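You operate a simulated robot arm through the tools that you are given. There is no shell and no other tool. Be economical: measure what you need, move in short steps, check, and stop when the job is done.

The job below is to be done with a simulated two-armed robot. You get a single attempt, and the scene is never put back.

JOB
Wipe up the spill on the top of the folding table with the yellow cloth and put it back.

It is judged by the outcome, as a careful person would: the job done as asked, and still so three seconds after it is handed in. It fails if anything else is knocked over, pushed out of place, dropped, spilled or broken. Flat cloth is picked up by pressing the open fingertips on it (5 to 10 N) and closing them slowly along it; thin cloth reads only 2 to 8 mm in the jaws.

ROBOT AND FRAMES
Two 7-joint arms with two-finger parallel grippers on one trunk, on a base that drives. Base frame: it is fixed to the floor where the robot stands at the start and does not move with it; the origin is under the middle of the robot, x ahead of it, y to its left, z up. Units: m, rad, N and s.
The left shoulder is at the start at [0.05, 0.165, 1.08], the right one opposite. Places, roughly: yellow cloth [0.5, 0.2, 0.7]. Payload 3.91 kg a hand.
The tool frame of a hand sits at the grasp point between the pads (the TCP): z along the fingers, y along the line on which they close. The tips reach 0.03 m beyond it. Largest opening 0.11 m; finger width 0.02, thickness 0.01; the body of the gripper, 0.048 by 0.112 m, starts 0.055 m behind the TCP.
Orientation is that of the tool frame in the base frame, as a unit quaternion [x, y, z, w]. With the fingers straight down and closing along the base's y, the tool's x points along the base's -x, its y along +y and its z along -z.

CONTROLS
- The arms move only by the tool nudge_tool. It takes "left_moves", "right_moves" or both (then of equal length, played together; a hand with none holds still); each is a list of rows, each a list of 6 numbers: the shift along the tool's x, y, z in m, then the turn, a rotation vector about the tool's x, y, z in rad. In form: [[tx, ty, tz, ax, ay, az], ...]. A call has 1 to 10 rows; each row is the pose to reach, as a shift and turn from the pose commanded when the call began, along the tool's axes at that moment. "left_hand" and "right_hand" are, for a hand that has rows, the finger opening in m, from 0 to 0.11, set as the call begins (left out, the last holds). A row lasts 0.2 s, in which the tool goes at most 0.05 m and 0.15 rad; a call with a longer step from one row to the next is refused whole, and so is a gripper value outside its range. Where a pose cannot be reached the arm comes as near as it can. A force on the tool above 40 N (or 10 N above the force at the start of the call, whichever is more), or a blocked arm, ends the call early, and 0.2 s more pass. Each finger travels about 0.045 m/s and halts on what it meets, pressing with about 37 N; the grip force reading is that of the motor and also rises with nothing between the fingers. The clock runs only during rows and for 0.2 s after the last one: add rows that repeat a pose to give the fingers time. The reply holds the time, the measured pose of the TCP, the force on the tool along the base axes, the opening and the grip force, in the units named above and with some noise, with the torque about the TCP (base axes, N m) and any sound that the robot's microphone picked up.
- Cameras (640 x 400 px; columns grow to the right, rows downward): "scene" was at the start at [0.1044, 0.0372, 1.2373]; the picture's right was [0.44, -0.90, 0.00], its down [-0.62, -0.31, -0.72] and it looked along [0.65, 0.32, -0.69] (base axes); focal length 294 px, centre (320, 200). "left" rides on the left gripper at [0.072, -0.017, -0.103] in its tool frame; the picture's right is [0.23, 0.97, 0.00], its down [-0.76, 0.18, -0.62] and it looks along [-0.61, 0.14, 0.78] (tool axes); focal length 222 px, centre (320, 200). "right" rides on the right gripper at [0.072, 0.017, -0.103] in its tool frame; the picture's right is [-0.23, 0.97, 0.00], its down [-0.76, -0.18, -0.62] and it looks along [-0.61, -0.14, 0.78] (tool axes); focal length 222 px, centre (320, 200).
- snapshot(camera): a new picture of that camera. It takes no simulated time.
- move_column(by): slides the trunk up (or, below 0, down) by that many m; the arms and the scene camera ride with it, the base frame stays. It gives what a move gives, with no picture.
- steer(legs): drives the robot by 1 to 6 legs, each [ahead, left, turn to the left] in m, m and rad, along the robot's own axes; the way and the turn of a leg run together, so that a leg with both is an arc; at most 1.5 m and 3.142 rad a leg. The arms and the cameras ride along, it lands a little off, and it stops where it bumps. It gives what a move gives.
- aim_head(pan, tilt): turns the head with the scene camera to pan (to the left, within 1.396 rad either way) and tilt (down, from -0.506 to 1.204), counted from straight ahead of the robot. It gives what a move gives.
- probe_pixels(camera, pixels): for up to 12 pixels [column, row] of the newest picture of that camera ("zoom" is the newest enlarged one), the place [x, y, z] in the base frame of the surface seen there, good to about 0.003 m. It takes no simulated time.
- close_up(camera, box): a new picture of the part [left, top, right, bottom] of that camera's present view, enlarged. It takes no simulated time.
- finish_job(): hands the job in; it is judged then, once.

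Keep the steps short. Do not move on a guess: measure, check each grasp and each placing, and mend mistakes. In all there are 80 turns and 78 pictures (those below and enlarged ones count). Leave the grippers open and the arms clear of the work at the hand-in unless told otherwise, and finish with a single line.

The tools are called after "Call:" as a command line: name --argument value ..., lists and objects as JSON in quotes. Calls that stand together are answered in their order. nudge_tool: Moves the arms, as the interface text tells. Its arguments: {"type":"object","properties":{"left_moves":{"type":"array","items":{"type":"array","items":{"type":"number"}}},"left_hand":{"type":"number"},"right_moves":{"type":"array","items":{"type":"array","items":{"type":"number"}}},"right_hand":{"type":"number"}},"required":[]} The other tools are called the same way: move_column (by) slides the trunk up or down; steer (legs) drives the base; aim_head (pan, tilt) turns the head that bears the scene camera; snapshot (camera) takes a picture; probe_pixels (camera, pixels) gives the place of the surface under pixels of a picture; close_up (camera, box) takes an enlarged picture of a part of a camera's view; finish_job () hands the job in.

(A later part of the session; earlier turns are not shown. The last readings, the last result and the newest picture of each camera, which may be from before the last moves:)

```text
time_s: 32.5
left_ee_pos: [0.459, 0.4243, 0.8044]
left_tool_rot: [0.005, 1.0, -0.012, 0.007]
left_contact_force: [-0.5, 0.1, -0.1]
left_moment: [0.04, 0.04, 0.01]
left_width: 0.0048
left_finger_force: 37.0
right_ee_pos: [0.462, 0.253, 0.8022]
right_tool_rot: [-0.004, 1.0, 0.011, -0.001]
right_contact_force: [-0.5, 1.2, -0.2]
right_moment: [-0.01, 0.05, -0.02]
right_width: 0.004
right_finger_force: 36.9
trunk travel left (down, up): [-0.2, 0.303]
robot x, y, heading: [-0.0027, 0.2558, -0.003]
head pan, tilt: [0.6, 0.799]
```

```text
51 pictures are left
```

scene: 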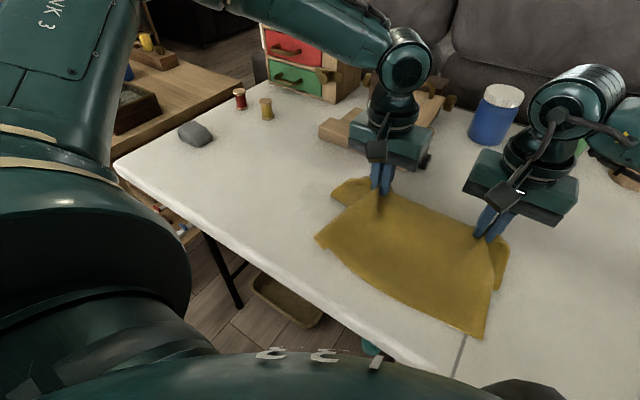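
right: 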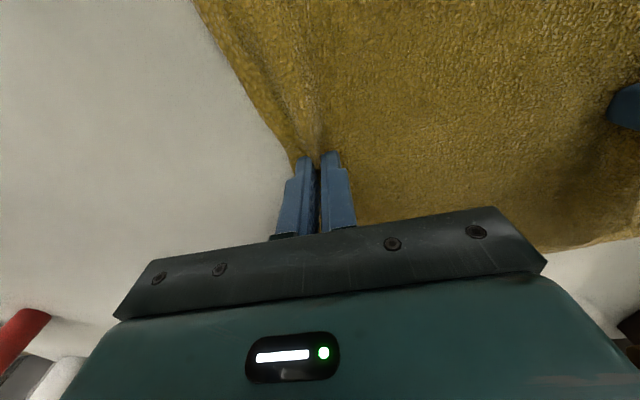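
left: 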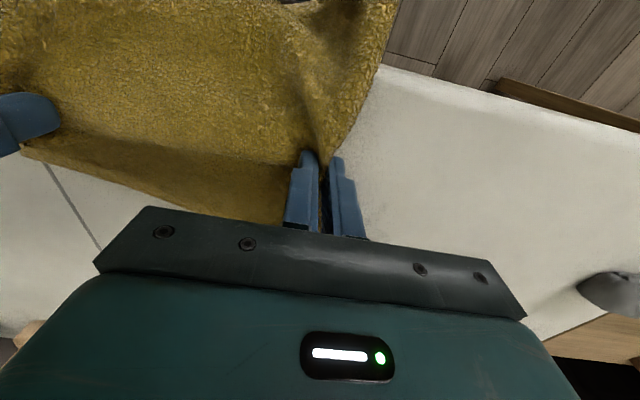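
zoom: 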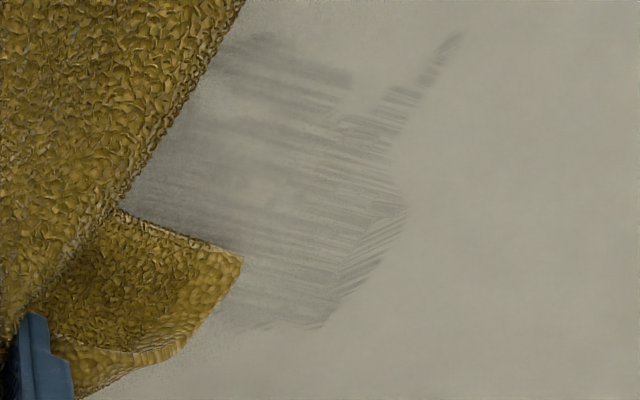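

Fainter now. I'll continue with dense strokes along y, working from far to near.

Call:
nudge_tool --left_moves '[[0.005, 0.01, 0.015, 0, 0, 0], [0.005, 0.01, 0.03, 0, 0, 0], [0.005, 0.05, 0.03, 0, 0, 0], [0.005, 0.09, 0.03, 0, 0, 0], [0.005, 0.13, 0.03, 0, 0, 0], [0.005, 0.17, 0.03, 0, 0, 0], [0.02, 0.17, 0.03, 0, 0, 0], [0.02, 0.13, 0.03, 0, 0, 0], [0.02, 0.09, 0.03, 0, 0, 0], [0.02, 0.045, 0.03, 0, 0, 0]]' --right_moves '[[0.005, 0.01, 0.01, 0, 0, 0], [0.005, 0.01, 0.018, 0, 0, 0], [0.005, 0.05, 0.018, 0, 0, 0], [0.005, 0.09, 0.018, 0, 0, 0], [0.005, 0.13, 0.018, 0, 0, 0], [0.005, 0.17, 0.018, 0, 0, 0], [0.02, 0.17, 0.018, 0, 0, 0], [0.02, 0.13, 0.018, 0, 0, 0], [0.02, 0.09, 0.018, 0, 0, 0], [0.02, 0.045, 0.018, 0, 0, 0]]'

```text
time_s: 34.2
left_ee_pos: [0.448, 0.5899, 0.7777]
left_tool_rot: [0.007, 1.0, -0.013, 0.019]
left_contact_force: [-2.9, -1.0, 19.5]
left_moment: [-0.1, 0.16, -0.01]
left_width: 0.0046
left_finger_force: 37.1
right_ee_pos: [0.4385, 0.4224, 0.7883]
right_tool_rot: [-0.004, 1.0, 0.011, 0.0]
right_contact_force: [-0.5, 0.1, 0.7]
right_moment: [-0.05, 0.0, -0.04]
right_width: 0.0041
right_finger_force: 37.0
trunk travel left (down, up): [-0.2, 0.303]
robot x, y, heading: [-0.0025, 0.2571, -0.005]
head pan, tilt: [0.6, 0.799]
stopped in row 8 (left hand): the force on the tool passed its limit (the readings are from after the stop); the commanded pose is now the measured one
```

It stopped on force because the cloth is doubled there and thicker. I'll ease up 1.5 mm and continue the strokes.

Call:
nudge_tool --left_moves '[[0.008, 0, -0.0015, 0, 0, 0], [0.008, -0.03, -0.0015, 0, 0, 0], [0.008, -0.07, -0.0015, 0, 0, 0], [0.008, -0.11, -0.0015, 0, 0, 0], [0.008, -0.14, -0.0015, 0, 0, 0], [0.022, -0.14, -0.0015, 0, 0, 0], [0.022, -0.1, -0.0015, 0, 0, 0], [0.022, -0.06, -0.0015, 0, 0, 0], [0.022, -0.02, -0.0015, 0, 0, 0], [0.022, 0, -0.0015, 0, 0, 0]]' --right_moves '[[0, 0, 0, 0, 0, 0], [0, -0.03, 0, 0, 0, 0], [0, -0.07, 0, 0, 0, 0], [0, -0.11, 0, 0, 0, 0], [0, -0.14, 0, 0, 0, 0], [0.014, -0.14, 0, 0, 0, 0], [0.014, -0.1, 0, 0, 0, 0], [0.014, -0.06, 0, 0, 0, 0], [0.014, -0.02, 0, 0, 0, 0], [0.014, 0, 0, 0, 0, 0]]'

```text
time_s: 36.4
left_ee_pos: [0.4268, 0.5899, 0.778]
left_tool_rot: [0.007, 1.0, -0.012, 0.017]
left_contact_force: [0.1, -5.5, 21.1]
left_moment: [-0.19, 0.03, 0.05]
left_width: 0.0047
left_finger_force: 36.8
right_ee_pos: [0.4251, 0.4212, 0.7887]
right_tool_rot: [-0.005, 1.0, 0.011, 0.0]
right_contact_force: [0.4, 0.7, 0.3]
right_moment: [0.0, 0.01, -0.05]
right_width: 0.0041
right_finger_force: 36.9
trunk travel left (down, up): [-0.2, 0.303]
robot x, y, heading: [-0.004, 0.2613, -0.003]
head pan, tilt: [0.6, 0.799]
```

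Call:
nudge_tool --left_moves '[[0.014, 0, 0, 0, 0, 0], [0.014, -0.03, 0, 0, 0, 0], [0.014, -0.07, 0, 0, 0, 0], [0.014, -0.11, 0, 0, 0, 0], [0.014, -0.14, 0, 0, 0, 0], [0.028, -0.14, 0, 0, 0, 0], [0.028, -0.1, 0, 0, 0, 0], [0.028, -0.06, 0, 0, 0, 0], [0.028, -0.02, 0, 0, 0, 0], [0.028, 0, 0, 0, 0, 0]]' --right_moves '[[0.014, 0, 0, 0, 0, 0], [0.014, -0.03, 0, 0, 0, 0], [0.014, -0.07, 0, 0, 0, 0], [0.014, -0.11, 0, 0, 0, 0], [0.014, -0.14, 0, 0, 0, 0], [0.028, -0.14, 0, 0, 0, 0], [0.028, -0.1, 0, 0, 0, 0], [0.028, -0.06, 0, 0, 0, 0], [0.028, -0.02, 0, 0, 0, 0], [0.028, 0, 0, 0, 0, 0]]'

```text
time_s: 38.6
left_ee_pos: [0.3965, 0.5884, 0.7772]
left_tool_rot: [0.007, 1.0, -0.012, 0.019]
left_contact_force: [-0.7, -4.2, 23.2]
left_moment: [-0.23, 0.11, 0.03]
left_width: 0.0047
left_finger_force: 37.2
right_ee_pos: [0.3978, 0.4208, 0.791]
right_tool_rot: [-0.005, 1.0, 0.011, -0.001]
right_contact_force: [-0.2, -0.9, 0.6]
right_moment: [-0.01, -0.02, 0.01]
right_width: 0.0043
right_finger_force: 37.6
trunk travel left (down, up): [-0.2, 0.303]
robot x, y, heading: [-0.0001, 0.2602, 0.001]
head pan, tilt: [0.6, 0.799]
```

Running smoothly. Two more nearer line pairs follow.

Call:
nudge_tool --left_moves '[[0.014, 0, 0, 0, 0, 0], [0.014, -0.03, 0, 0, 0, 0], [0.014, -0.07, 0, 0, 0, 0], [0.014, -0.11, 0, 0, 0, 0], [0.014, -0.14, 0, 0, 0, 0], [0.028, -0.14, 0, 0, 0, 0], [0.028, -0.1, 0, 0, 0, 0], [0.028, -0.06, 0, 0, 0, 0], [0.028, -0.02, 0, 0, 0, 0], [0.042, -0.01, 0, 0, 0, 0]]' --right_moves '[[0.014, 0, 0, 0, 0, 0], [0.014, -0.03, 0, 0, 0, 0], [0.014, -0.07, 0, 0, 0, 0], [0.014, -0.11, 0, 0, 0, 0], [0.014, -0.14, 0, 0, 0, 0], [0.028, -0.14, 0, 0, 0, 0], [0.028, -0.1, 0, 0, 0, 0], [0.028, -0.06, 0, 0, 0, 0], [0.028, -0.02, 0, 0, 0, 0], [0.042, -0.01, 0, 0, 0, 0]]'

Call:
nudge_tool --left_moves '[[0, -0.03, 0, 0, 0, 0], [0, -0.07, 0, 0, 0, 0], [0, -0.11, 0, 0, 0, 0], [0, -0.14, -0.01, 0, 0, 0], [-0.03, -0.155, -0.03, 0, 0, 0], [-0.07, -0.16, -0.03, 0, 0, 0], [-0.1, -0.17, -0.03, 0, 0, 0], [-0.1, -0.17, -0.03, 0, 0, 0]]' --right_moves '[[0, -0.03, 0, 0, 0, 0], [0, -0.07, 0, 0, 0, 0], [0, -0.11, 0, 0, 0, 0], [0, -0.14, -0.01, 0, 0, 0], [-0.03, -0.155, -0.015, 0, 0, 0], [-0.07, -0.16, -0.015, 0, 0, 0], [-0.1, -0.17, -0.015, 0, 0, 0], [-0.1, -0.17, -0.015, 0, 0, 0]]'

Call:
close_up --camera "left" --box '[320, 0, 640, 200]'

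Call:
snapshot --camera "scene"

```text
time_s: 40.8
left_ee_pos: [0.3588, 0.58, 0.7778]
left_tool_rot: [0.008, 1.0, -0.013, 0.019]
left_contact_force: [5.1, -2.8, 27.6]
left_moment: [-0.21, -0.08, 0.02]
left_width: 0.0048
left_finger_force: 37.0
right_ee_pos: [0.3565, 0.4137, 0.7882]
right_tool_rot: [-0.004, 1.0, 0.01, 0.0]
right_contact_force: [0.3, -0.3, 0.3]
right_moment: [-0.03, 0.01, -0.01]
right_width: 0.0045
right_finger_force: 37.0
trunk travel left (down, up): [-0.2, 0.303]
robot x, y, heading: [-0.0001, 0.2585, -0.003]
head pan, tilt: [0.6, 0.799]
```

```text
time_s: 42.6
left_ee_pos: [0.4534, 0.4119, 0.8119]
left_tool_rot: [0.006, 1.0, -0.013, 0.015]
left_contact_force: [-0.5, 0.2, -0.6]
left_moment: [0.05, 0.01, 0.01]
left_width: 0.0047
left_finger_force: 37.2
right_ee_pos: [0.4587, 0.2426, 0.7988]
right_tool_rot: [-0.005, 1.0, 0.012, 0.0]
right_contact_force: [0.2, 0.1, -1.0]
right_moment: [-0.04, -0.01, 0.01]
right_width: 0.0044
right_finger_force: 36.9
trunk travel left (down, up): [-0.2, 0.303]
robot x, y, heading: [0.001, 0.2588, -0.001]
head pan, tilt: [0.6, 0.799]
```

```text
2.00 times, centred on (480, 100) of left
```

zoom: 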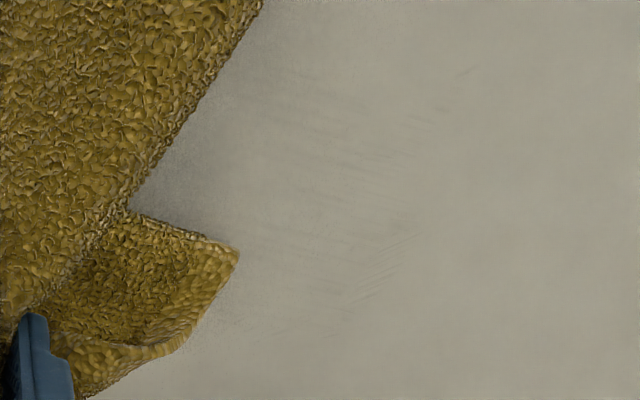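

```text
49 pictures are left
```

scene: 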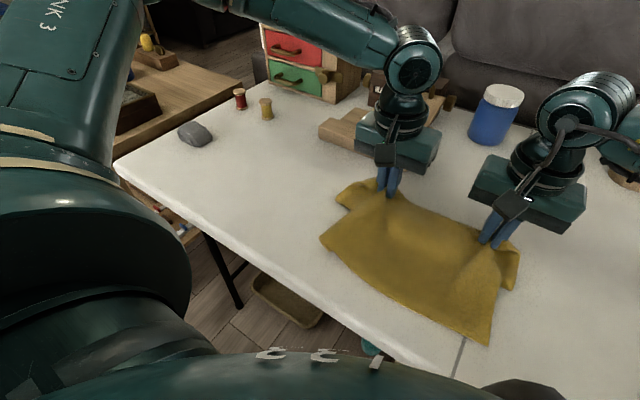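

Almost gone. I'll do one more full raster over the area.

Call:
nudge_tool --left_moves '[[-0.007, 0.015, 0.02, 0, 0, 0], [-0.007, 0.015, 0.035, 0, 0, 0], [-0.007, 0.055, 0.035, 0, 0, 0], [-0.007, 0.095, 0.035, 0, 0, 0], [-0.007, 0.135, 0.035, 0, 0, 0], [-0.007, 0.175, 0.035, 0, 0, 0], [0.007, 0.175, 0.035, 0, 0, 0], [0.007, 0.135, 0.035, 0, 0, 0], [0.007, 0.095, 0.035, 0, 0, 0], [0.007, 0.05, 0.035, 0, 0, 0]]' --right_moves '[[-0.007, 0.015, 0.01, 0, 0, 0], [-0.007, 0.015, 0.013, 0, 0, 0], [-0.007, 0.055, 0.013, 0, 0, 0], [-0.007, 0.095, 0.013, 0, 0, 0], [-0.007, 0.135, 0.013, 0, 0, 0], [-0.007, 0.175, 0.013, 0, 0, 0], [0.007, 0.175, 0.013, 0, 0, 0], [0.007, 0.135, 0.013, 0, 0, 0], [0.007, 0.095, 0.013, 0, 0, 0], [0.007, 0.05, 0.013, 0, 0, 0]]'

```text
time_s: 44.2
left_ee_pos: [0.4526, 0.5799, 0.7781]
left_tool_rot: [0.007, 1.0, -0.012, 0.026]
left_contact_force: [-2.5, -1.9, 17.2]
left_moment: [-0.12, 0.08, 0.0]
left_width: 0.0048
left_finger_force: 37.0
right_ee_pos: [0.4477, 0.4145, 0.7909]
right_tool_rot: [-0.005, 1.0, 0.01, -0.001]
right_contact_force: [0.3, -0.2, -1.2]
right_moment: [-0.05, -0.01, 0.0]
right_width: 0.0043
right_finger_force: 37.0
trunk travel left (down, up): [-0.2, 0.303]
robot x, y, heading: [-0.0025, 0.2578, -0.007]
head pan, tilt: [0.6, 0.799]
stopped in row 8 (left hand): the force on the tool passed its limit (the readings are from after the stop); the commanded pose is now the measured one
```

Call:
nudge_tool --left_moves '[[0.005, 0, -0.0015, 0, 0, 0], [0.005, -0.03, -0.0015, 0, 0, 0], [0.005, -0.07, -0.0015, 0, 0, 0], [0.005, -0.11, -0.0015, 0, 0, 0], [0.005, -0.14, -0.0015, 0, 0, 0], [0.018, -0.14, -0.0015, 0, 0, 0], [0.018, -0.1, -0.0015, 0, 0, 0], [0.018, -0.06, -0.0015, 0, 0, 0], [0.018, -0.02, -0.0015, 0, 0, 0], [0.018, 0, -0.0015, 0, 0, 0]]' --right_moves '[[0, 0, 0, 0, 0, 0], [0, -0.03, 0, 0, 0, 0], [0, -0.07, 0, 0, 0, 0], [0, -0.11, 0, 0, 0, 0], [0, -0.14, 0, 0, 0, 0], [0.013, -0.14, 0, 0, 0, 0], [0.013, -0.1, 0, 0, 0, 0], [0.013, -0.06, 0, 0, 0, 0], [0.013, -0.02, 0, 0, 0, 0], [0.013, 0, 0, 0, 0, 0]]'

Call:
nudge_tool --left_moves '[[0.012, 0, 0, 0, 0, 0], [0.012, -0.03, 0, 0, 0, 0], [0.012, -0.07, 0, 0, 0, 0], [0.012, -0.11, 0, 0, 0, 0], [0.012, -0.14, 0, 0, 0, 0], [0.024, -0.14, 0, 0, 0, 0], [0.024, -0.1, 0, 0, 0, 0], [0.024, -0.06, 0, 0, 0, 0], [0.024, -0.02, 0, 0, 0, 0], [0.024, 0, 0, 0, 0, 0]]' --right_moves '[[0.012, 0, 0, 0, 0, 0], [0.012, -0.03, 0, 0, 0, 0], [0.012, -0.07, 0, 0, 0, 0], [0.012, -0.11, 0, 0, 0, 0], [0.012, -0.14, 0, 0, 0, 0], [0.024, -0.14, 0, 0, 0, 0], [0.024, -0.1, 0, 0, 0, 0], [0.024, -0.06, 0, 0, 0, 0], [0.024, -0.02, 0, 0, 0, 0], [0.024, 0, 0, 0, 0, 0]]'

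```text
time_s: 46.4
left_ee_pos: [0.4337, 0.5817, 0.7765]
left_tool_rot: [0.007, 1.0, -0.011, 0.024]
left_contact_force: [-0.4, -4.6, 18.7]
left_moment: [-0.2, 0.01, 0.01]
left_width: 0.0049
left_finger_force: 36.5
right_ee_pos: [0.4344, 0.414, 0.7903]
right_tool_rot: [-0.006, 1.0, 0.011, -0.001]
right_contact_force: [-0.2, -0.5, 0.0]
right_moment: [0.0, -0.03, -0.04]
right_width: 0.0042
right_finger_force: 37.5
trunk travel left (down, up): [-0.2, 0.303]
robot x, y, heading: [-0.0005, 0.2581, 0.001]
head pan, tilt: [0.6, 0.799]
```

```text
time_s: 48.6
left_ee_pos: [0.4105, 0.5816, 0.7767]
left_tool_rot: [0.008, 1.0, -0.011, 0.026]
left_contact_force: [-0.6, -7.2, 25.8]
left_moment: [-0.3, 0.01, 0.02]
left_width: 0.005
left_finger_force: 36.9
right_ee_pos: [0.4105, 0.4134, 0.7915]
right_tool_rot: [-0.006, 1.0, 0.011, 0.0]
right_contact_force: [-0.2, 1.0, 0.1]
right_moment: [-0.02, -0.01, -0.02]
right_width: 0.0041
right_finger_force: 36.8
trunk travel left (down, up): [-0.2, 0.303]
robot x, y, heading: [-0.0012, 0.2564, -0.003]
head pan, tilt: [0.6, 0.799]
```

Call:
nudge_tool --left_moves '[[0.012, 0, 0, 0, 0, 0], [0.012, -0.03, 0, 0, 0, 0], [0.012, -0.07, 0, 0, 0, 0], [0.012, -0.11, 0, 0, 0, 0], [0.012, -0.14, 0, 0, 0, 0], [0.024, -0.14, 0, 0, 0, 0], [0.024, -0.1, 0, 0, 0, 0], [0.024, -0.06, 0, 0, 0, 0], [0.024, -0.02, 0, 0, 0, 0], [0.036, 0, 0, 0, 0, 0]]' --right_moves '[[0.012, 0, 0, 0, 0, 0], [0.012, -0.03, 0, 0, 0, 0], [0.012, -0.07, 0, 0, 0, 0], [0.012, -0.11, 0, 0, 0, 0], [0.012, -0.14, 0, 0, 0, 0], [0.024, -0.14, 0, 0, 0, 0], [0.024, -0.1, 0, 0, 0, 0], [0.024, -0.06, 0, 0, 0, 0], [0.024, -0.02, 0, 0, 0, 0], [0.036, 0, 0, 0, 0, 0]]'

Call:
nudge_tool --left_moves '[[0, -0.03, 0, 0, 0, 0], [0, -0.07, 0, 0, 0, 0], [0.01, -0.11, 0, 0, 0, 0], [0.01, -0.07, 0, 0, 0, 0], [0.01, -0.03, -0.001, 0, 0, 0], [0.01, -0.07, -0.001, 0, 0, 0], [0.01, -0.11, -0.005, 0, 0, 0], [-0.03, -0.13, -0.03, 0, 0, 0], [-0.06, -0.165, -0.03, 0, 0, 0], [-0.06, -0.19, -0.03, 0, 0, 0]]' --right_moves '[[0, -0.03, 0, 0, 0, 0], [0, -0.07, 0, 0, 0, 0], [0.01, -0.11, 0, 0, 0, 0], [0.01, -0.07, 0, 0, 0, 0], [0.01, -0.03, 0, 0, 0, 0], [0.01, -0.07, 0, 0, 0, 0], [0.01, -0.11, 0, 0, 0, 0], [-0.03, -0.13, -0.015, 0, 0, 0], [-0.06, -0.165, -0.015, 0, 0, 0], [-0.06, -0.19, -0.015, 0, 0, 0]]'

Call:
snapshot --camera "left"

Call:
close_up --camera "left" --box '[320, 0, 640, 200]'

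```text
time_s: 50.8
left_ee_pos: [0.3753, 0.5813, 0.7768]
left_tool_rot: [0.009, 1.0, -0.01, 0.026]
left_contact_force: [5.3, -6.3, 33.1]
left_moment: [-0.29, -0.1, 0.01]
left_width: 0.0051
left_finger_force: 36.4
right_ee_pos: [0.3726, 0.4142, 0.791]
right_tool_rot: [-0.006, 1.0, 0.011, 0.0]
right_contact_force: [-0.6, -1.0, 0.9]
right_moment: [-0.04, 0.02, -0.01]
right_width: 0.0041
right_finger_force: 37.2
trunk travel left (down, up): [-0.2, 0.303]
robot x, y, heading: [0.001, 0.258, 0.001]
head pan, tilt: [0.6, 0.799]
```

```text
refused: row 8 steps farther than a row can; nothing moved
```

```text
48 pictures are left
```

left: 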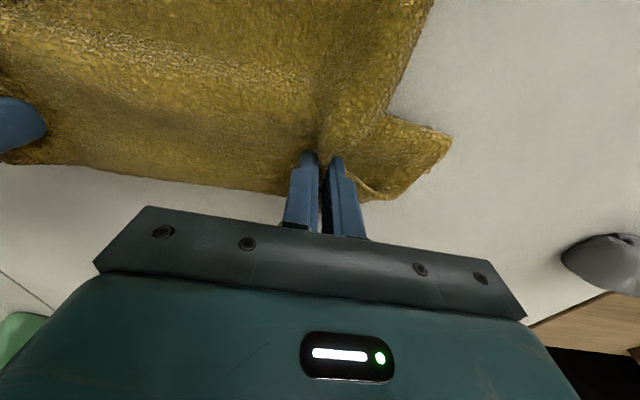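

```text
2.00 times, centred on (480, 100) of left
```

zoom: 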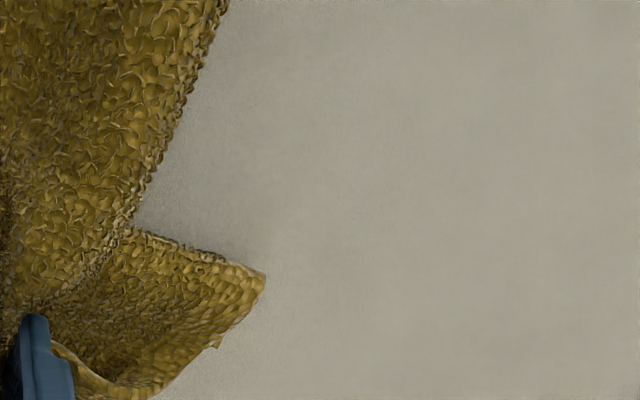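

The last call was refused because one step was too long. Force is at 33 N, so I'll ease up 1 mm and redo it with shorter steps, ending lifted and clear to the right.

Call:
nudge_tool --left_moves '[[0, -0.03, -0.001, 0, 0, 0], [0, -0.07, -0.001, 0, 0, 0], [0, -0.11, -0.001, 0, 0, 0], [0.012, -0.11, -0.001, 0, 0, 0], [0.012, -0.07, -0.001, 0, 0, 0], [0.012, -0.03, -0.001, 0, 0, 0], [0.012, -0.07, -0.001, 0, 0, 0], [0.012, -0.11, -0.001, 0, 0, 0], [0.012, -0.14, -0.005, 0, 0, 0], [0.012, -0.16, -0.03, 0, 0, 0]]' --right_moves '[[0, -0.03, 0, 0, 0, 0], [0, -0.07, 0, 0, 0, 0], [0, -0.11, 0, 0, 0, 0], [0.012, -0.11, 0, 0, 0, 0], [0.012, -0.07, 0, 0, 0, 0], [0.012, -0.03, 0, 0, 0, 0], [0.012, -0.07, 0, 0, 0, 0], [0.012, -0.11, 0, 0, 0, 0], [0.012, -0.14, 0, 0, 0, 0], [0.012, -0.16, -0.02, 0, 0, 0]]'

Call:
nudge_tool --left_moves '[[-0.03, -0.02, -0.02, 0, 0, 0], [-0.06, -0.05, -0.02, 0, 0, 0], [-0.09, -0.08, -0.02, 0, 0, 0], [-0.12, -0.1, -0.02, 0, 0, 0], [-0.12, -0.1, -0.02, 0, 0, 0]]' --right_moves '[[-0.03, -0.02, -0.02, 0, 0, 0], [-0.06, -0.05, -0.02, 0, 0, 0], [-0.09, -0.08, -0.02, 0, 0, 0], [-0.12, -0.1, -0.02, 0, 0, 0], [-0.12, -0.1, -0.02, 0, 0, 0]]'

Call:
snapshot --camera "scene"

Call:
snapshot --camera "left"

```text
time_s: 53.0
left_ee_pos: [0.3561, 0.424, 0.8047]
left_tool_rot: [0.006, 1.0, -0.01, 0.02]
left_contact_force: [0.2, -0.9, 0.3]
left_moment: [-0.01, 0.02, -0.03]
left_width: 0.0046
left_finger_force: 37.1
right_ee_pos: [0.3678, 0.254, 0.8069]
right_tool_rot: [-0.006, 1.0, 0.01, -0.001]
right_contact_force: [0.1, 1.1, -0.2]
right_moment: [0.02, 0.0, -0.06]
right_width: 0.0043
right_finger_force: 36.7
trunk travel left (down, up): [-0.2, 0.303]
robot x, y, heading: [0.003, 0.2565, -0.007]
head pan, tilt: [0.6, 0.799]
```

```text
time_s: 54.0
left_ee_pos: [0.4436, 0.3614, 0.8439]
left_tool_rot: [0.011, 0.999, -0.027, 0.028]
left_contact_force: [4.0, -22.8, -2.5]
left_moment: [-0.66, -0.1, 0.01]
left_width: 0.005
left_finger_force: 36.7
left hand out of reach, approached as far as the arm can: row 3, 4
right_ee_pos: [0.4763, 0.1718, 0.8295]
right_tool_rot: [-0.019, 0.999, 0.026, 0.0]
right_contact_force: [-4.5, 23.2, 2.2]
right_moment: [0.68, 0.11, 0.0]
right_width: 0.0046
right_finger_force: 36.5
trunk travel left (down, up): [-0.2, 0.303]
robot x, y, heading: [0.0027, 0.2605, -0.002]
head pan, tilt: [0.6, 0.799]
stopped in row 4 (left hand): the force on the tool passed its limit (the readings are from after the stop); the commanded pose is now the measured one
```

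```text
46 pictures are left
```

scene: 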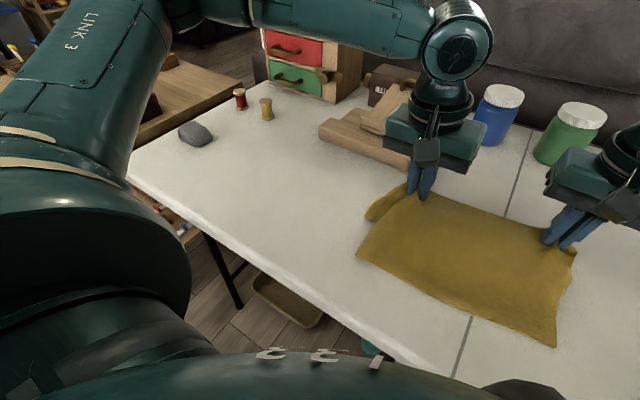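

```text
45 pictures are left
```

left: 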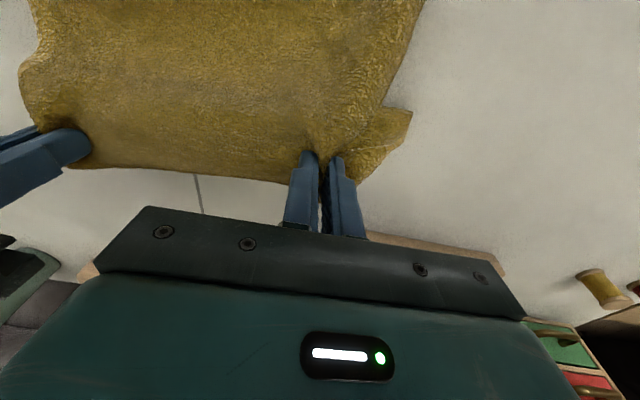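

The left hand hit its reach limit with the cloth taut. I'll relax the tension and look closely at the wiped area, around scene (310,190).

Call:
nudge_tool --right_moves '[[0, 0.01, 0, 0, 0, 0], [0, 0.018, 0, 0, 0, 0]]'

Call:
close_up --camera "scene" --box '[220, 130, 412, 250]'

Call:
close_up --camera "left" --box '[384, 0, 640, 160]'

```text
time_s: 54.6
left_ee_pos: [0.4435, 0.3655, 0.8431]
left_tool_rot: [0.009, 0.999, -0.022, 0.027]
left_contact_force: [1.7, -6.1, -0.4]
left_moment: [-0.21, -0.06, 0.03]
left_width: 0.0045
left_finger_force: 36.7
right_ee_pos: [0.4774, 0.1844, 0.828]
right_tool_rot: [-0.012, 1.0, 0.02, -0.001]
right_contact_force: [-1.6, 7.0, 0.0]
right_moment: [0.17, 0.03, -0.03]
right_width: 0.0042
right_finger_force: 37.2
trunk travel left (down, up): [-0.2, 0.303]
robot x, y, heading: [0.0017, 0.2583, -0.005]
head pan, tilt: [0.6, 0.799]
```

```text
3.33 times, centred on (316, 190) of scene
```

zoom: 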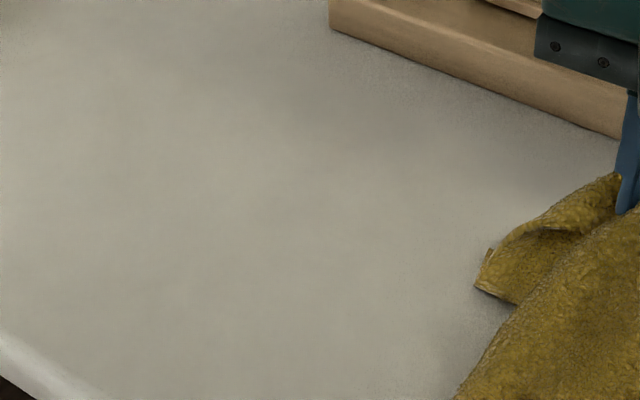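

```text
2.50 times, centred on (512, 80) of left
```

zoom: 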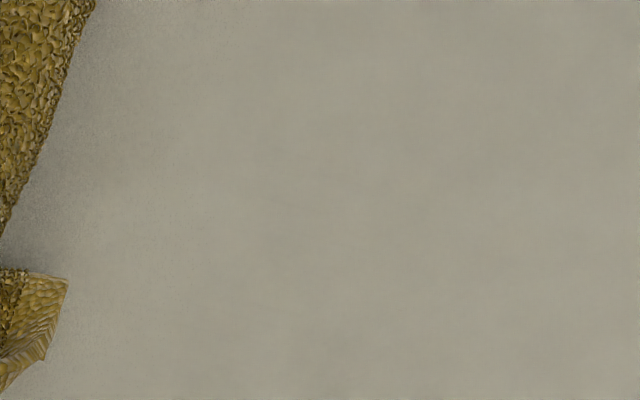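

The wiped area looks clean in both views. Now I'll drive back right 0.107 m so the cloth centre returns to its old y.

Call:
steer --legs '[[0, -0.107, 0]]'

Call:
snapshot --camera "scene"

Call:
snapshot --camera "right"

```text
time_s: 55.8
left_ee_pos: [0.4434, 0.2561, 0.8421]
left_tool_rot: [0.01, 0.999, -0.024, 0.026]
left_contact_force: [-0.1, -3.7, -0.7]
left_moment: [-0.13, -0.07, 0.04]
left_width: 0.0046
left_finger_force: 36.8
right_ee_pos: [0.4774, 0.0786, 0.8283]
right_tool_rot: [-0.013, 1.0, 0.021, 0.0]
right_contact_force: [-0.7, 4.5, 1.3]
right_moment: [0.13, 0.03, -0.05]
right_width: 0.0044
right_finger_force: 37.1
trunk travel left (down, up): [-0.2, 0.303]
robot x, y, heading: [-0.0014, 0.1523, -0.005]
head pan, tilt: [0.6, 0.799]
```

```text
42 pictures are left
```

scene: 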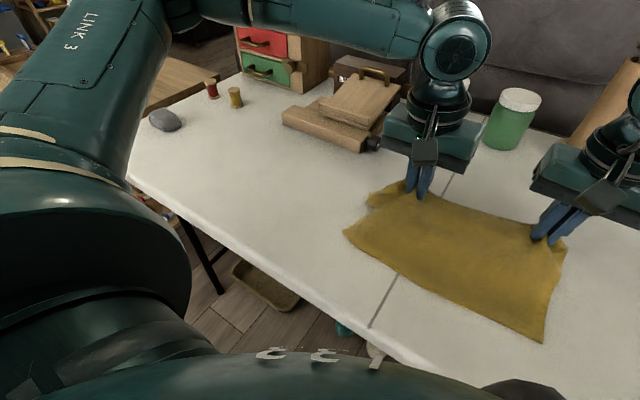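

```text
41 pictures are left
```

right: 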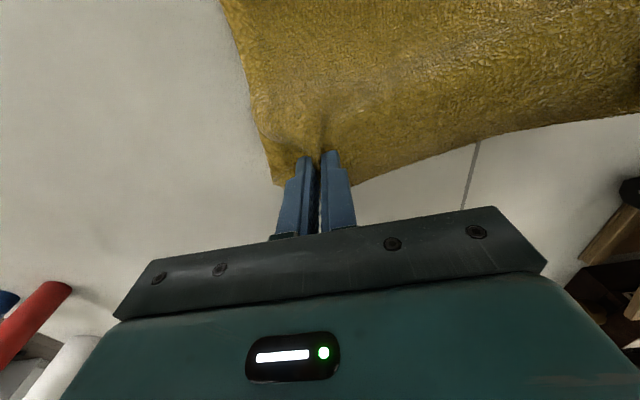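

The far half has folded under. I'll set the cloth down near its old place, release it, back off and look at how it lies before tidying.

Call:
nudge_tool --left_moves '[[-0.02, 0, 0.02, 0, 0, 0], [-0.045, 0, 0.045, 0, 0, 0], [-0.07, 0, 0.06, 0, 0, 0], [-0.07, 0, 0.06, 0, 0, 0]]' --right_moves '[[-0.01, 0, 0.02, 0, 0, 0], [-0.02, 0, 0.04, 0, 0, 0], [-0.036, 0, 0.046, 0, 0, 0], [-0.036, 0, 0.046, 0, 0, 0]]'

```text
time_s: 56.6
left_ee_pos: [0.4792, 0.281, 0.807]
left_tool_rot: [0.016, 0.999, -0.035, 0.03]
left_contact_force: [2.5, -18.9, -3.1]
left_moment: [-0.54, -0.03, 0.01]
left_width: 0.0047
left_finger_force: 36.9
left hand out of reach, approached as far as the arm can: row 1, 2, 3
right_ee_pos: [0.5043, 0.0912, 0.7857]
right_tool_rot: [-0.024, 0.999, 0.036, -0.001]
right_contact_force: [-2.6, 19.3, 2.1]
right_moment: [0.54, 0.08, -0.08]
right_width: 0.0042
right_finger_force: 36.8
trunk travel left (down, up): [-0.2, 0.303]
robot x, y, heading: [-0.0003, 0.1495, 0.002]
head pan, tilt: [0.6, 0.799]
stopped in row 3 (right hand): the force on the tool passed its limit (the readings are from after the stop); the commanded pose is now the measured one
```

The left hand is at its inner reach limit. I'll relax the tension, drive the base right 0.14 m, and move the arms back left by the same amount.

Call:
nudge_tool --right_moves '[[0, 0.01, -0.01, 0, 0, 0], [0, 0.015, -0.02, 0, 0, 0]]' --left_moves '[[0, 0, 0, 0, 0, 0], [0, 0, 0, 0, 0, 0]]'

Call:
steer --legs '[[0, -0.14, 0]]'

Call:
nudge_tool --left_moves '[[0, 0.03, 0, 0, 0, 0], [0, 0.06, 0, 0, 0, 0], [0, 0.09, 0, 0, 0, 0], [0, 0.12, 0, 0, 0, 0], [0, 0.12, 0, 0, 0, 0]]' --right_moves '[[0, 0.03, 0, 0, 0, 0], [0, 0.06, 0, 0, 0, 0], [0, 0.09, 0, 0, 0, 0], [0, 0.12, 0, 0, 0, 0], [0, 0.12, 0, 0, 0, 0]]'

Call:
snapshot --camera "scene"

```text
time_s: 57.2
left_ee_pos: [0.4805, 0.2854, 0.8052]
left_tool_rot: [0.014, 0.999, -0.03, 0.028]
left_contact_force: [0.9, -7.3, 0.1]
left_moment: [-0.23, -0.04, 0.05]
left_width: 0.0047
left_finger_force: 36.7
right_ee_pos: [0.5063, 0.1014, 0.8065]
right_tool_rot: [-0.019, 0.999, 0.029, -0.002]
right_contact_force: [-0.8, 7.0, -0.5]
right_moment: [0.18, 0.03, -0.05]
right_width: 0.0042
right_finger_force: 37.3
trunk travel left (down, up): [-0.2, 0.303]
robot x, y, heading: [0.0034, 0.15, -0.002]
head pan, tilt: [0.6, 0.799]
```

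```text
time_s: 58.5
left_ee_pos: [0.4801, 0.1423, 0.8069]
left_tool_rot: [0.015, 0.999, -0.031, 0.028]
left_contact_force: [0.1, -5.6, 0.1]
left_moment: [-0.09, -0.01, 0.02]
left_width: 0.0046
left_finger_force: 37.4
right_ee_pos: [0.5048, -0.0393, 0.8064]
right_tool_rot: [-0.019, 0.999, 0.031, 0.0]
right_contact_force: [-0.3, 5.3, 0.2]
right_moment: [0.08, 0.02, -0.09]
right_width: 0.0044
right_finger_force: 37.2
trunk travel left (down, up): [-0.2, 0.303]
robot x, y, heading: [-0.0009, 0.0109, 0.0]
head pan, tilt: [0.6, 0.799]
```

```text
time_s: 59.8
left_ee_pos: [0.4827, 0.261, 0.7988]
left_tool_rot: [0.015, 0.999, -0.031, 0.03]
left_contact_force: [0.3, -3.2, -0.5]
left_moment: [-0.1, -0.03, 0.05]
left_width: 0.005
left_finger_force: 36.9
right_ee_pos: [0.4987, 0.081, 0.815]
right_tool_rot: [-0.02, 0.999, 0.03, -0.001]
right_contact_force: [0.2, 3.7, -1.4]
right_moment: [0.05, 0.0, -0.05]
right_width: 0.0042
right_finger_force: 37.5
trunk travel left (down, up): [-0.2, 0.303]
robot x, y, heading: [0.0004, 0.0034, -0.0]
head pan, tilt: [0.6, 0.799]
```

```text
40 pictures are left
```

scene: 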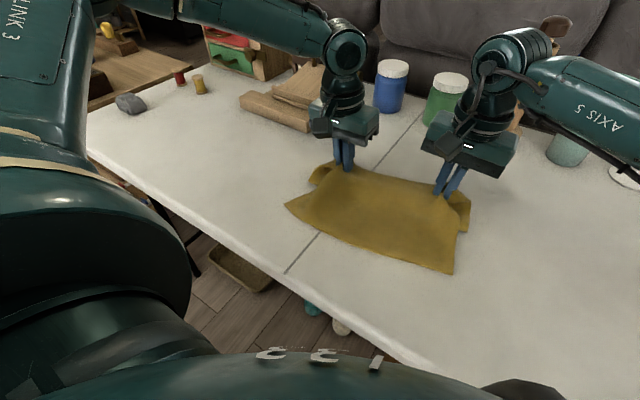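

The base is back at about y = 0 and the hands are at y 0.261 and 0.081. Both far corners peek out beside the hands. I'll measure the outline.

Call:
probe_pixels --camera "scene" --pixels '[[287, 205], [453, 272], [312, 180], [332, 164], [465, 228], [468, 205], [395, 180], [375, 240]]'

Call:
close_up --camera "scene" --box '[270, 140, 490, 278]'

```text
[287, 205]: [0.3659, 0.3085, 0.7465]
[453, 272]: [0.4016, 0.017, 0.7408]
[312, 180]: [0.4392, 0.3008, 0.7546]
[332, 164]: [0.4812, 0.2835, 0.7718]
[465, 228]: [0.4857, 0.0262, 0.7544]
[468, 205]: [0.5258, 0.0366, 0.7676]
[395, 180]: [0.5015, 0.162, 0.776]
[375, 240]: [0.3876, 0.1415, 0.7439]
```

```text
2.90 times, centred on (380, 209) of scene
```

zoom: 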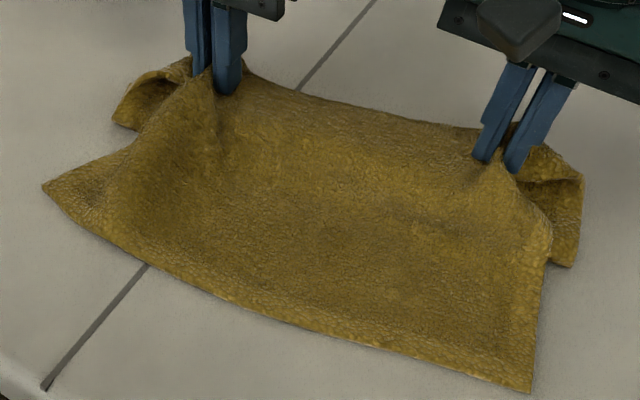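

The near edge, at x ≈ 0.37–0.40, is a single layer. Plan: release, regrip by the near corners, lift the cloth fully so it hangs flat, then lay it down far edge first. First I'll lower slightly, open and rise.

Call:
nudge_tool --left_moves '[[0, 0, 0.01, 0, 0, 0], [0, 0, 0.018, 0, 0, 0], [0, 0, 0.018, 0, 0, 0]]' --right_moves '[[0, 0, 0.015, 0, 0, 0], [0, 0, 0.03, 0, 0, 0], [0, 0, 0.03, 0, 0, 0]]'

Call:
nudge_tool --left_moves '[[0, 0, 0, 0, 0, 0], [0, 0, 0, 0, 0, 0], [0, 0, -0.02, 0, 0, 0], [0, 0, -0.05, -0.03, 0.03, -0.015], [0, 0, -0.08, -0.062, 0.06, -0.03], [0, 0, -0.08, -0.062, 0.06, -0.03]]' --right_moves '[[0, 0, 0, 0, 0, 0], [0, 0, 0, 0, 0, 0], [0, 0, -0.02, 0, 0, 0], [0, 0, -0.05, 0.03, 0, 0.02], [0, 0, -0.08, 0.06, 0, 0.04], [0, 0, -0.08, 0.06, 0, 0.04]]' --left_hand 0.06 --right_hand 0.06

Call:
snapshot --camera "scene"

```text
time_s: 60.5
left_ee_pos: [0.4837, 0.2602, 0.7819]
left_tool_rot: [0.014, 0.999, -0.031, 0.029]
left_contact_force: [-0.2, -0.9, 5.9]
left_moment: [-0.04, 0.05, 0.03]
left_width: 0.005
left_finger_force: 37.0
right_ee_pos: [0.5, 0.0816, 0.7856]
right_tool_rot: [-0.02, 0.999, 0.032, -0.001]
right_contact_force: [-0.1, 2.3, 1.7]
right_moment: [0.03, 0.03, -0.04]
right_width: 0.004
right_finger_force: 36.8
trunk travel left (down, up): [-0.2, 0.303]
robot x, y, heading: [-0.0005, 0.0075, -0.004]
head pan, tilt: [0.6, 0.799]
```

```text
time_s: 62.0
left_ee_pos: [0.48, 0.2662, 0.8614]
left_tool_rot: [-0.002, 1.0, 0.0, -0.002]
left_contact_force: [-0.4, -0.2, -0.3]
left_moment: [-0.01, 0.03, 0.01]
left_width: 0.0601
left_finger_force: 0.1
right_ee_pos: [0.4992, 0.0759, 0.8637]
right_tool_rot: [0.001, 1.0, 0.001, 0.0]
right_contact_force: [0.5, -0.1, -0.1]
right_moment: [-0.02, 0.0, 0.0]
right_width: 0.0599
right_finger_force: 0.1
trunk travel left (down, up): [-0.2, 0.303]
robot x, y, heading: [0.0012, 0.0041, -0.006]
head pan, tilt: [0.6, 0.799]
```

```text
38 pictures are left
```

scene: 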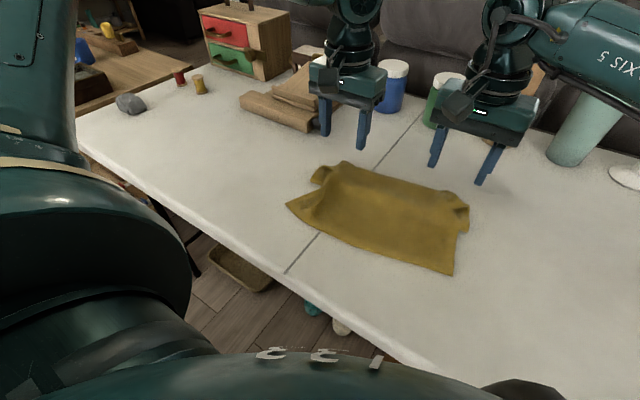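

Released cleanly. I'll move both hands over the near corners: left to (0.39, 0.262), right to (0.415, 0.064).

Call:
nudge_tool --left_moves '[[0.03, -0.002, 0, 0, 0, 0], [0.06, -0.004, 0, 0, 0, 0], [0.09, -0.004, 0.02, 0, 0, 0], [0.09, -0.004, 0.05, 0, 0, 0], [0.09, -0.004, 0.075, 0, 0, 0], [0.09, -0.004, 0.075, 0, 0, 0]]' --right_moves '[[0.03, -0.006, 0, 0, 0, 0], [0.06, -0.012, 0, 0, 0, 0], [0.084, -0.012, 0.02, 0, 0, 0], [0.084, -0.012, 0.05, 0, 0, 0], [0.084, -0.012, 0.077, 0, 0, 0], [0.084, -0.012, 0.077, 0, 0, 0]]'

Call:
snapshot --camera "left"

Call:
snapshot --camera "right"

Call:
snapshot --camera "scene"

```text
time_s: 63.4
left_ee_pos: [0.39, 0.2601, 0.7864]
left_tool_rot: [0.0, 1.0, 0.0, -0.002]
left_contact_force: [-0.1, 0.6, -0.4]
left_moment: [0.02, -0.01, 0.01]
left_width: 0.06
left_finger_force: 0.0
right_ee_pos: [0.417, 0.0645, 0.7865]
right_tool_rot: [0.001, 1.0, 0.001, -0.001]
right_contact_force: [-0.1, 0.2, -0.2]
right_moment: [-0.01, -0.02, 0.0]
right_width: 0.0599
right_finger_force: 0.0
trunk travel left (down, up): [-0.2, 0.303]
robot x, y, heading: [-0.0006, 0.0082, -0.003]
head pan, tilt: [0.6, 0.799]
```

```text
37 pictures are left
```

left: 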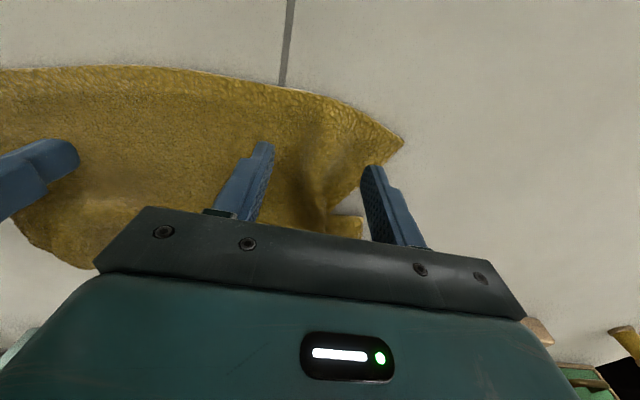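

```text
36 pictures are left
```

right: 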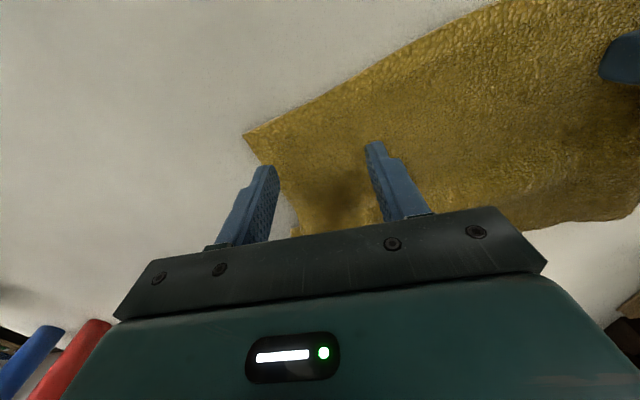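

```text
35 pictures are left
```

scene: 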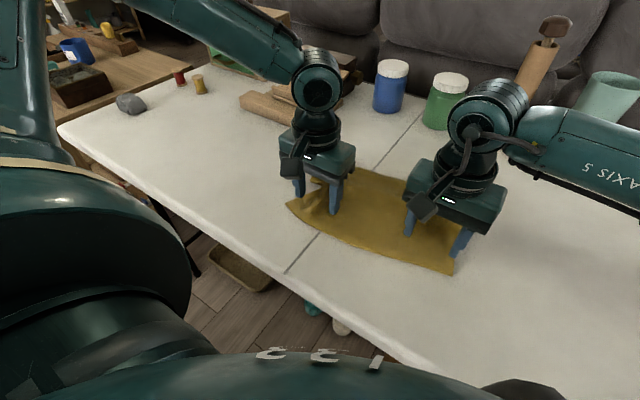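

Call:
probe_pixels --camera "left" --pixels '[[400, 143], [300, 95], [340, 195], [350, 150], [220, 80], [345, 228]]'

Call:
probe_pixels --camera "right" --pixels '[[248, 135], [295, 220], [340, 90], [300, 160], [430, 45]]'

```text
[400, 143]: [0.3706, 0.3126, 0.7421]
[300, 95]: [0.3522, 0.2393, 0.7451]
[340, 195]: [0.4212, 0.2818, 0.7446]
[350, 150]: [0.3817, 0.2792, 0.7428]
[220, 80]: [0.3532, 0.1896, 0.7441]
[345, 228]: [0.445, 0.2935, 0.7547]
```

```text
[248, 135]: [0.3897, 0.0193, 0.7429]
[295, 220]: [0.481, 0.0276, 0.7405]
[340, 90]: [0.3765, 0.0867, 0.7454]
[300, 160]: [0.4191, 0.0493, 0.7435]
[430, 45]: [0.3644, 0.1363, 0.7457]
```

Small corrections: left goes to x 0.378, right to x 0.401. Then I'll lower to contact.

Call:
nudge_tool --left_moves '[[0.012, -0.003, 0.004, 0, 0, 0], [0.012, -0.003, 0.009, 0, 0, 0], [0.012, -0.003, 0.013, 0, 0, 0], [0.012, -0.003, 0.0135, 0, 0, 0]]' --right_moves '[[0.016, 0, 0.004, 0, 0, 0], [0.016, 0, 0.009, 0, 0, 0], [0.016, 0, 0.013, 0, 0, 0], [0.016, 0, 0.0135, 0, 0, 0]]'

```text
time_s: 64.3
left_ee_pos: [0.3765, 0.2571, 0.7732]
left_tool_rot: [-0.001, 1.0, 0.0, 0.0]
left_contact_force: [0.5, 0.5, 5.8]
left_moment: [0.01, -0.01, 0.02]
left_width: 0.06
left_finger_force: 0.0
right_ee_pos: [0.4012, 0.0642, 0.7735]
right_tool_rot: [0.0, 1.0, 0.002, -0.001]
right_contact_force: [0.7, -0.2, 5.3]
right_moment: [-0.05, -0.05, -0.01]
right_width: 0.06
right_finger_force: 0.0
trunk travel left (down, up): [-0.2, 0.303]
robot x, y, heading: [0.0004, 0.0099, -0.002]
head pan, tilt: [0.6, 0.799]
```

Contact is 5–6 N on each hand. I'll add 0.7 mm and close both in stages.

Call:
nudge_tool --left_moves '[[0, 0, 0.0007, 0, 0, 0], [0, 0, 0.0007, 0, 0, 0]]' --right_moves '[[0, 0, 0.0007, 0, 0, 0], [0, 0, 0.0007, 0, 0, 0]]' --left_hand 0.045 --right_hand 0.045

Call:
nudge_tool --left_moves '[[0, 0, 0, 0, 0, 0], [0, 0, 0, 0, 0, 0]]' --right_moves '[[0, 0, 0, 0, 0, 0], [0, 0, 0, 0, 0, 0]]' --left_hand 0.025 --right_hand 0.025

Call:
nudge_tool --left_moves '[[0, 0, 0, 0, 0, 0], [0, 0, 0, 0, 0, 0], [0, 0, 0, 0, 0, 0], [0, 0, 0, 0, 0, 0]]' --right_moves '[[0, 0, 0, 0, 0, 0], [0, 0, 0, 0, 0, 0], [0, 0, 0, 0, 0, 0], [0, 0, 0, 0, 0, 0]]' --left_hand 0.0 --right_hand 0.0

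Call:
snapshot --camera "scene"

```text
time_s: 65.0
left_ee_pos: [0.3778, 0.2575, 0.7735]
left_tool_rot: [0.0, 1.0, -0.001, 0.001]
left_contact_force: [0.2, -4.6, 13.5]
left_moment: [-0.05, -0.05, -0.03]
left_width: 0.0454
left_finger_force: 0.1
right_ee_pos: [0.3986, 0.0652, 0.7739]
right_tool_rot: [0.0, 1.0, 0.002, 0.0]
right_contact_force: [0.3, 3.8, 10.3]
right_moment: [0.1, 0.01, -0.01]
right_width: 0.0454
right_finger_force: 0.3
trunk travel left (down, up): [-0.2, 0.303]
robot x, y, heading: [0.0004, 0.0102, -0.005]
head pan, tilt: [0.6, 0.799]
```

```text
time_s: 65.5
left_ee_pos: [0.3786, 0.258, 0.7727]
left_tool_rot: [0.0, 1.0, 0.0, 0.0]
left_contact_force: [1.5, -3.2, 16.2]
left_moment: [-0.06, -0.02, 0.03]
left_width: 0.0247
left_finger_force: 0.1
right_ee_pos: [0.4, 0.0648, 0.7729]
right_tool_rot: [0.0, 1.0, 0.001, 0.0]
right_contact_force: [-0.8, 3.6, 12.5]
right_moment: [0.05, -0.01, 0.02]
right_width: 0.0245
right_finger_force: 0.1
trunk travel left (down, up): [-0.2, 0.303]
robot x, y, heading: [-0.0012, 0.007, -0.003]
head pan, tilt: [0.6, 0.799]
```

```text
time_s: 66.5
left_ee_pos: [0.3771, 0.2563, 0.7734]
left_tool_rot: [0.0, 1.0, -0.001, 0.001]
left_contact_force: [2.0, -13.1, 16.2]
left_moment: [-0.42, -0.03, 0.06]
left_width: 0.0056
left_finger_force: 36.8
right_ee_pos: [0.401, 0.0657, 0.7723]
right_tool_rot: [-0.001, 1.0, 0.003, 0.0]
right_contact_force: [-1.1, 13.5, 11.8]
right_moment: [0.36, 0.07, 0.11]
right_width: 0.0043
right_finger_force: 37.5
trunk travel left (down, up): [-0.2, 0.303]
robot x, y, heading: [-0.0048, 0.0061, -0.002]
head pan, tilt: [0.6, 0.799]
```

```text
34 pictures are left
```

scene: 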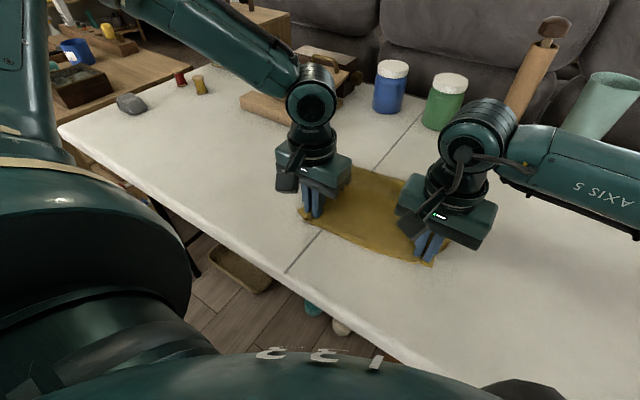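

Both corners are gripped, at 5.6 and 4.3 mm. I'll lift both about 0.28 m, easing the tension, so the cloth hangs flat.

Call:
nudge_tool --left_moves '[[0, -0.003, -0.03, 0, 0, 0], [-0.01, -0.003, -0.07, 0, 0, 0], [-0.02, -0.003, -0.11, 0, 0, 0], [-0.03, -0.003, -0.15, 0, 0, 0], [-0.04, -0.003, -0.19, 0, 0, 0], [-0.043, -0.003, -0.235, 0, 0, 0], [-0.043, -0.003, -0.28, 0, 0, 0], [-0.043, -0.003, -0.28, 0, 0, 0]]' --right_moves '[[0, 0.003, -0.03, 0, 0, 0], [-0.005, 0.003, -0.07, 0, 0, 0], [-0.01, 0.003, -0.11, 0, 0, 0], [-0.015, 0.003, -0.15, 0, 0, 0], [-0.02, 0.003, -0.19, 0, 0, 0], [-0.02, 0.003, -0.235, 0, 0, 0], [-0.02, 0.003, -0.28, 0, 0, 0], [-0.02, 0.003, -0.28, 0, 0, 0]]'

Call:
snapshot --camera "scene"

Call:
snapshot --camera "left"

```text
time_s: 68.3
left_ee_pos: [0.4204, 0.2541, 1.0516]
left_tool_rot: [0.0, 1.0, 0.0, -0.002]
left_contact_force: [0.0, -2.7, -0.7]
left_moment: [-0.09, 0.0, 0.01]
left_width: 0.0048
left_finger_force: 36.9
right_ee_pos: [0.4191, 0.0671, 1.0541]
right_tool_rot: [0.001, 1.0, 0.0, -0.001]
right_contact_force: [-0.6, 2.9, -0.8]
right_moment: [0.1, -0.03, 0.05]
right_width: 0.0043
right_finger_force: 37.5
trunk travel left (down, up): [-0.2, 0.303]
robot x, y, heading: [0.0008, 0.0068, -0.004]
head pan, tilt: [0.6, 0.799]
```

```text
33 pictures are left
```

scene: 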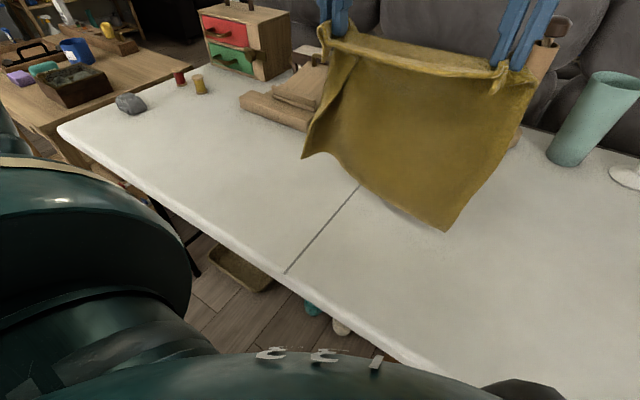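

```text
32 pictures are left
```

left: 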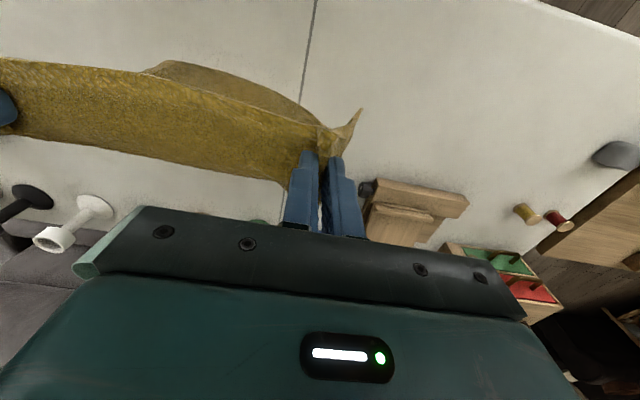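

The cloth hangs flat with no folds. I'll lay it near edge first: bottom edge at x ≈ 0.34, hands sweeping outward and down. First I'll shift the base 0.055 m left, so both arms reach x ≈ 0.62, and bring the hands back toward x 0.33.

Call:
steer --legs '[[0, 0.055, 0]]'

Call:
nudge_tool --left_moves '[[0.02, -0.02, -0.01, 0, 0, 0], [0.05, -0.04, -0.01, 0, 0, 0], [0.08, -0.05, 0, 0, 0, 0], [0.1, -0.05, 0, 0, 0, 0], [0.1, -0.05, 0, 0, 0, 0], [0.1, -0.05, 0, 0, 0, 0]]' --right_moves '[[0.02, -0.02, -0.01, 0, 0, 0], [0.05, -0.04, -0.01, 0, 0, 0], [0.08, -0.05, 0, 0, 0, 0], [0.1, -0.05, 0, 0, 0, 0], [0.1, -0.05, 0, 0, 0, 0], [0.1, -0.05, 0, 0, 0, 0]]'

Call:
snapshot --camera "scene"

```text
time_s: 69.3
left_ee_pos: [0.4216, 0.3097, 1.0504]
left_tool_rot: [-0.001, 1.0, 0.001, 0.0]
left_contact_force: [1.2, -2.6, -0.9]
left_moment: [-0.08, -0.02, -0.04]
left_width: 0.005
left_finger_force: 37.1
right_ee_pos: [0.4198, 0.1239, 1.054]
right_tool_rot: [0.001, 1.0, 0.001, 0.0]
right_contact_force: [-0.3, 2.4, -0.3]
right_moment: [0.05, 0.04, 0.02]
right_width: 0.0042
right_finger_force: 37.2
trunk travel left (down, up): [-0.2, 0.303]
robot x, y, heading: [0.0002, 0.0585, -0.001]
head pan, tilt: [0.6, 0.799]
```

```text
time_s: 70.7
left_ee_pos: [0.3215, 0.2592, 1.052]
left_tool_rot: [-0.001, 1.0, 0.0, -0.002]
left_contact_force: [0.7, -2.7, 0.6]
left_moment: [-0.06, 0.0, -0.02]
left_width: 0.005
left_finger_force: 37.3
right_ee_pos: [0.3216, 0.0724, 1.0526]
right_tool_rot: [0.002, 1.0, 0.0, -0.001]
right_contact_force: [0.5, 2.7, -0.7]
right_moment: [0.12, -0.01, 0.01]
right_width: 0.0042
right_finger_force: 37.0
trunk travel left (down, up): [-0.2, 0.303]
robot x, y, heading: [-0.0009, 0.0623, -0.006]
head pan, tilt: [0.6, 0.799]
```

```text
31 pictures are left
```

scene: 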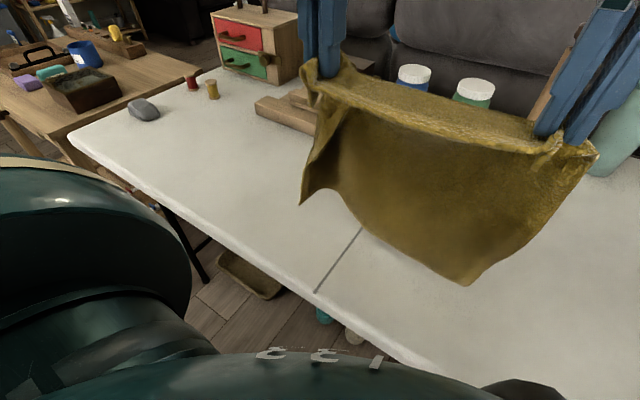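

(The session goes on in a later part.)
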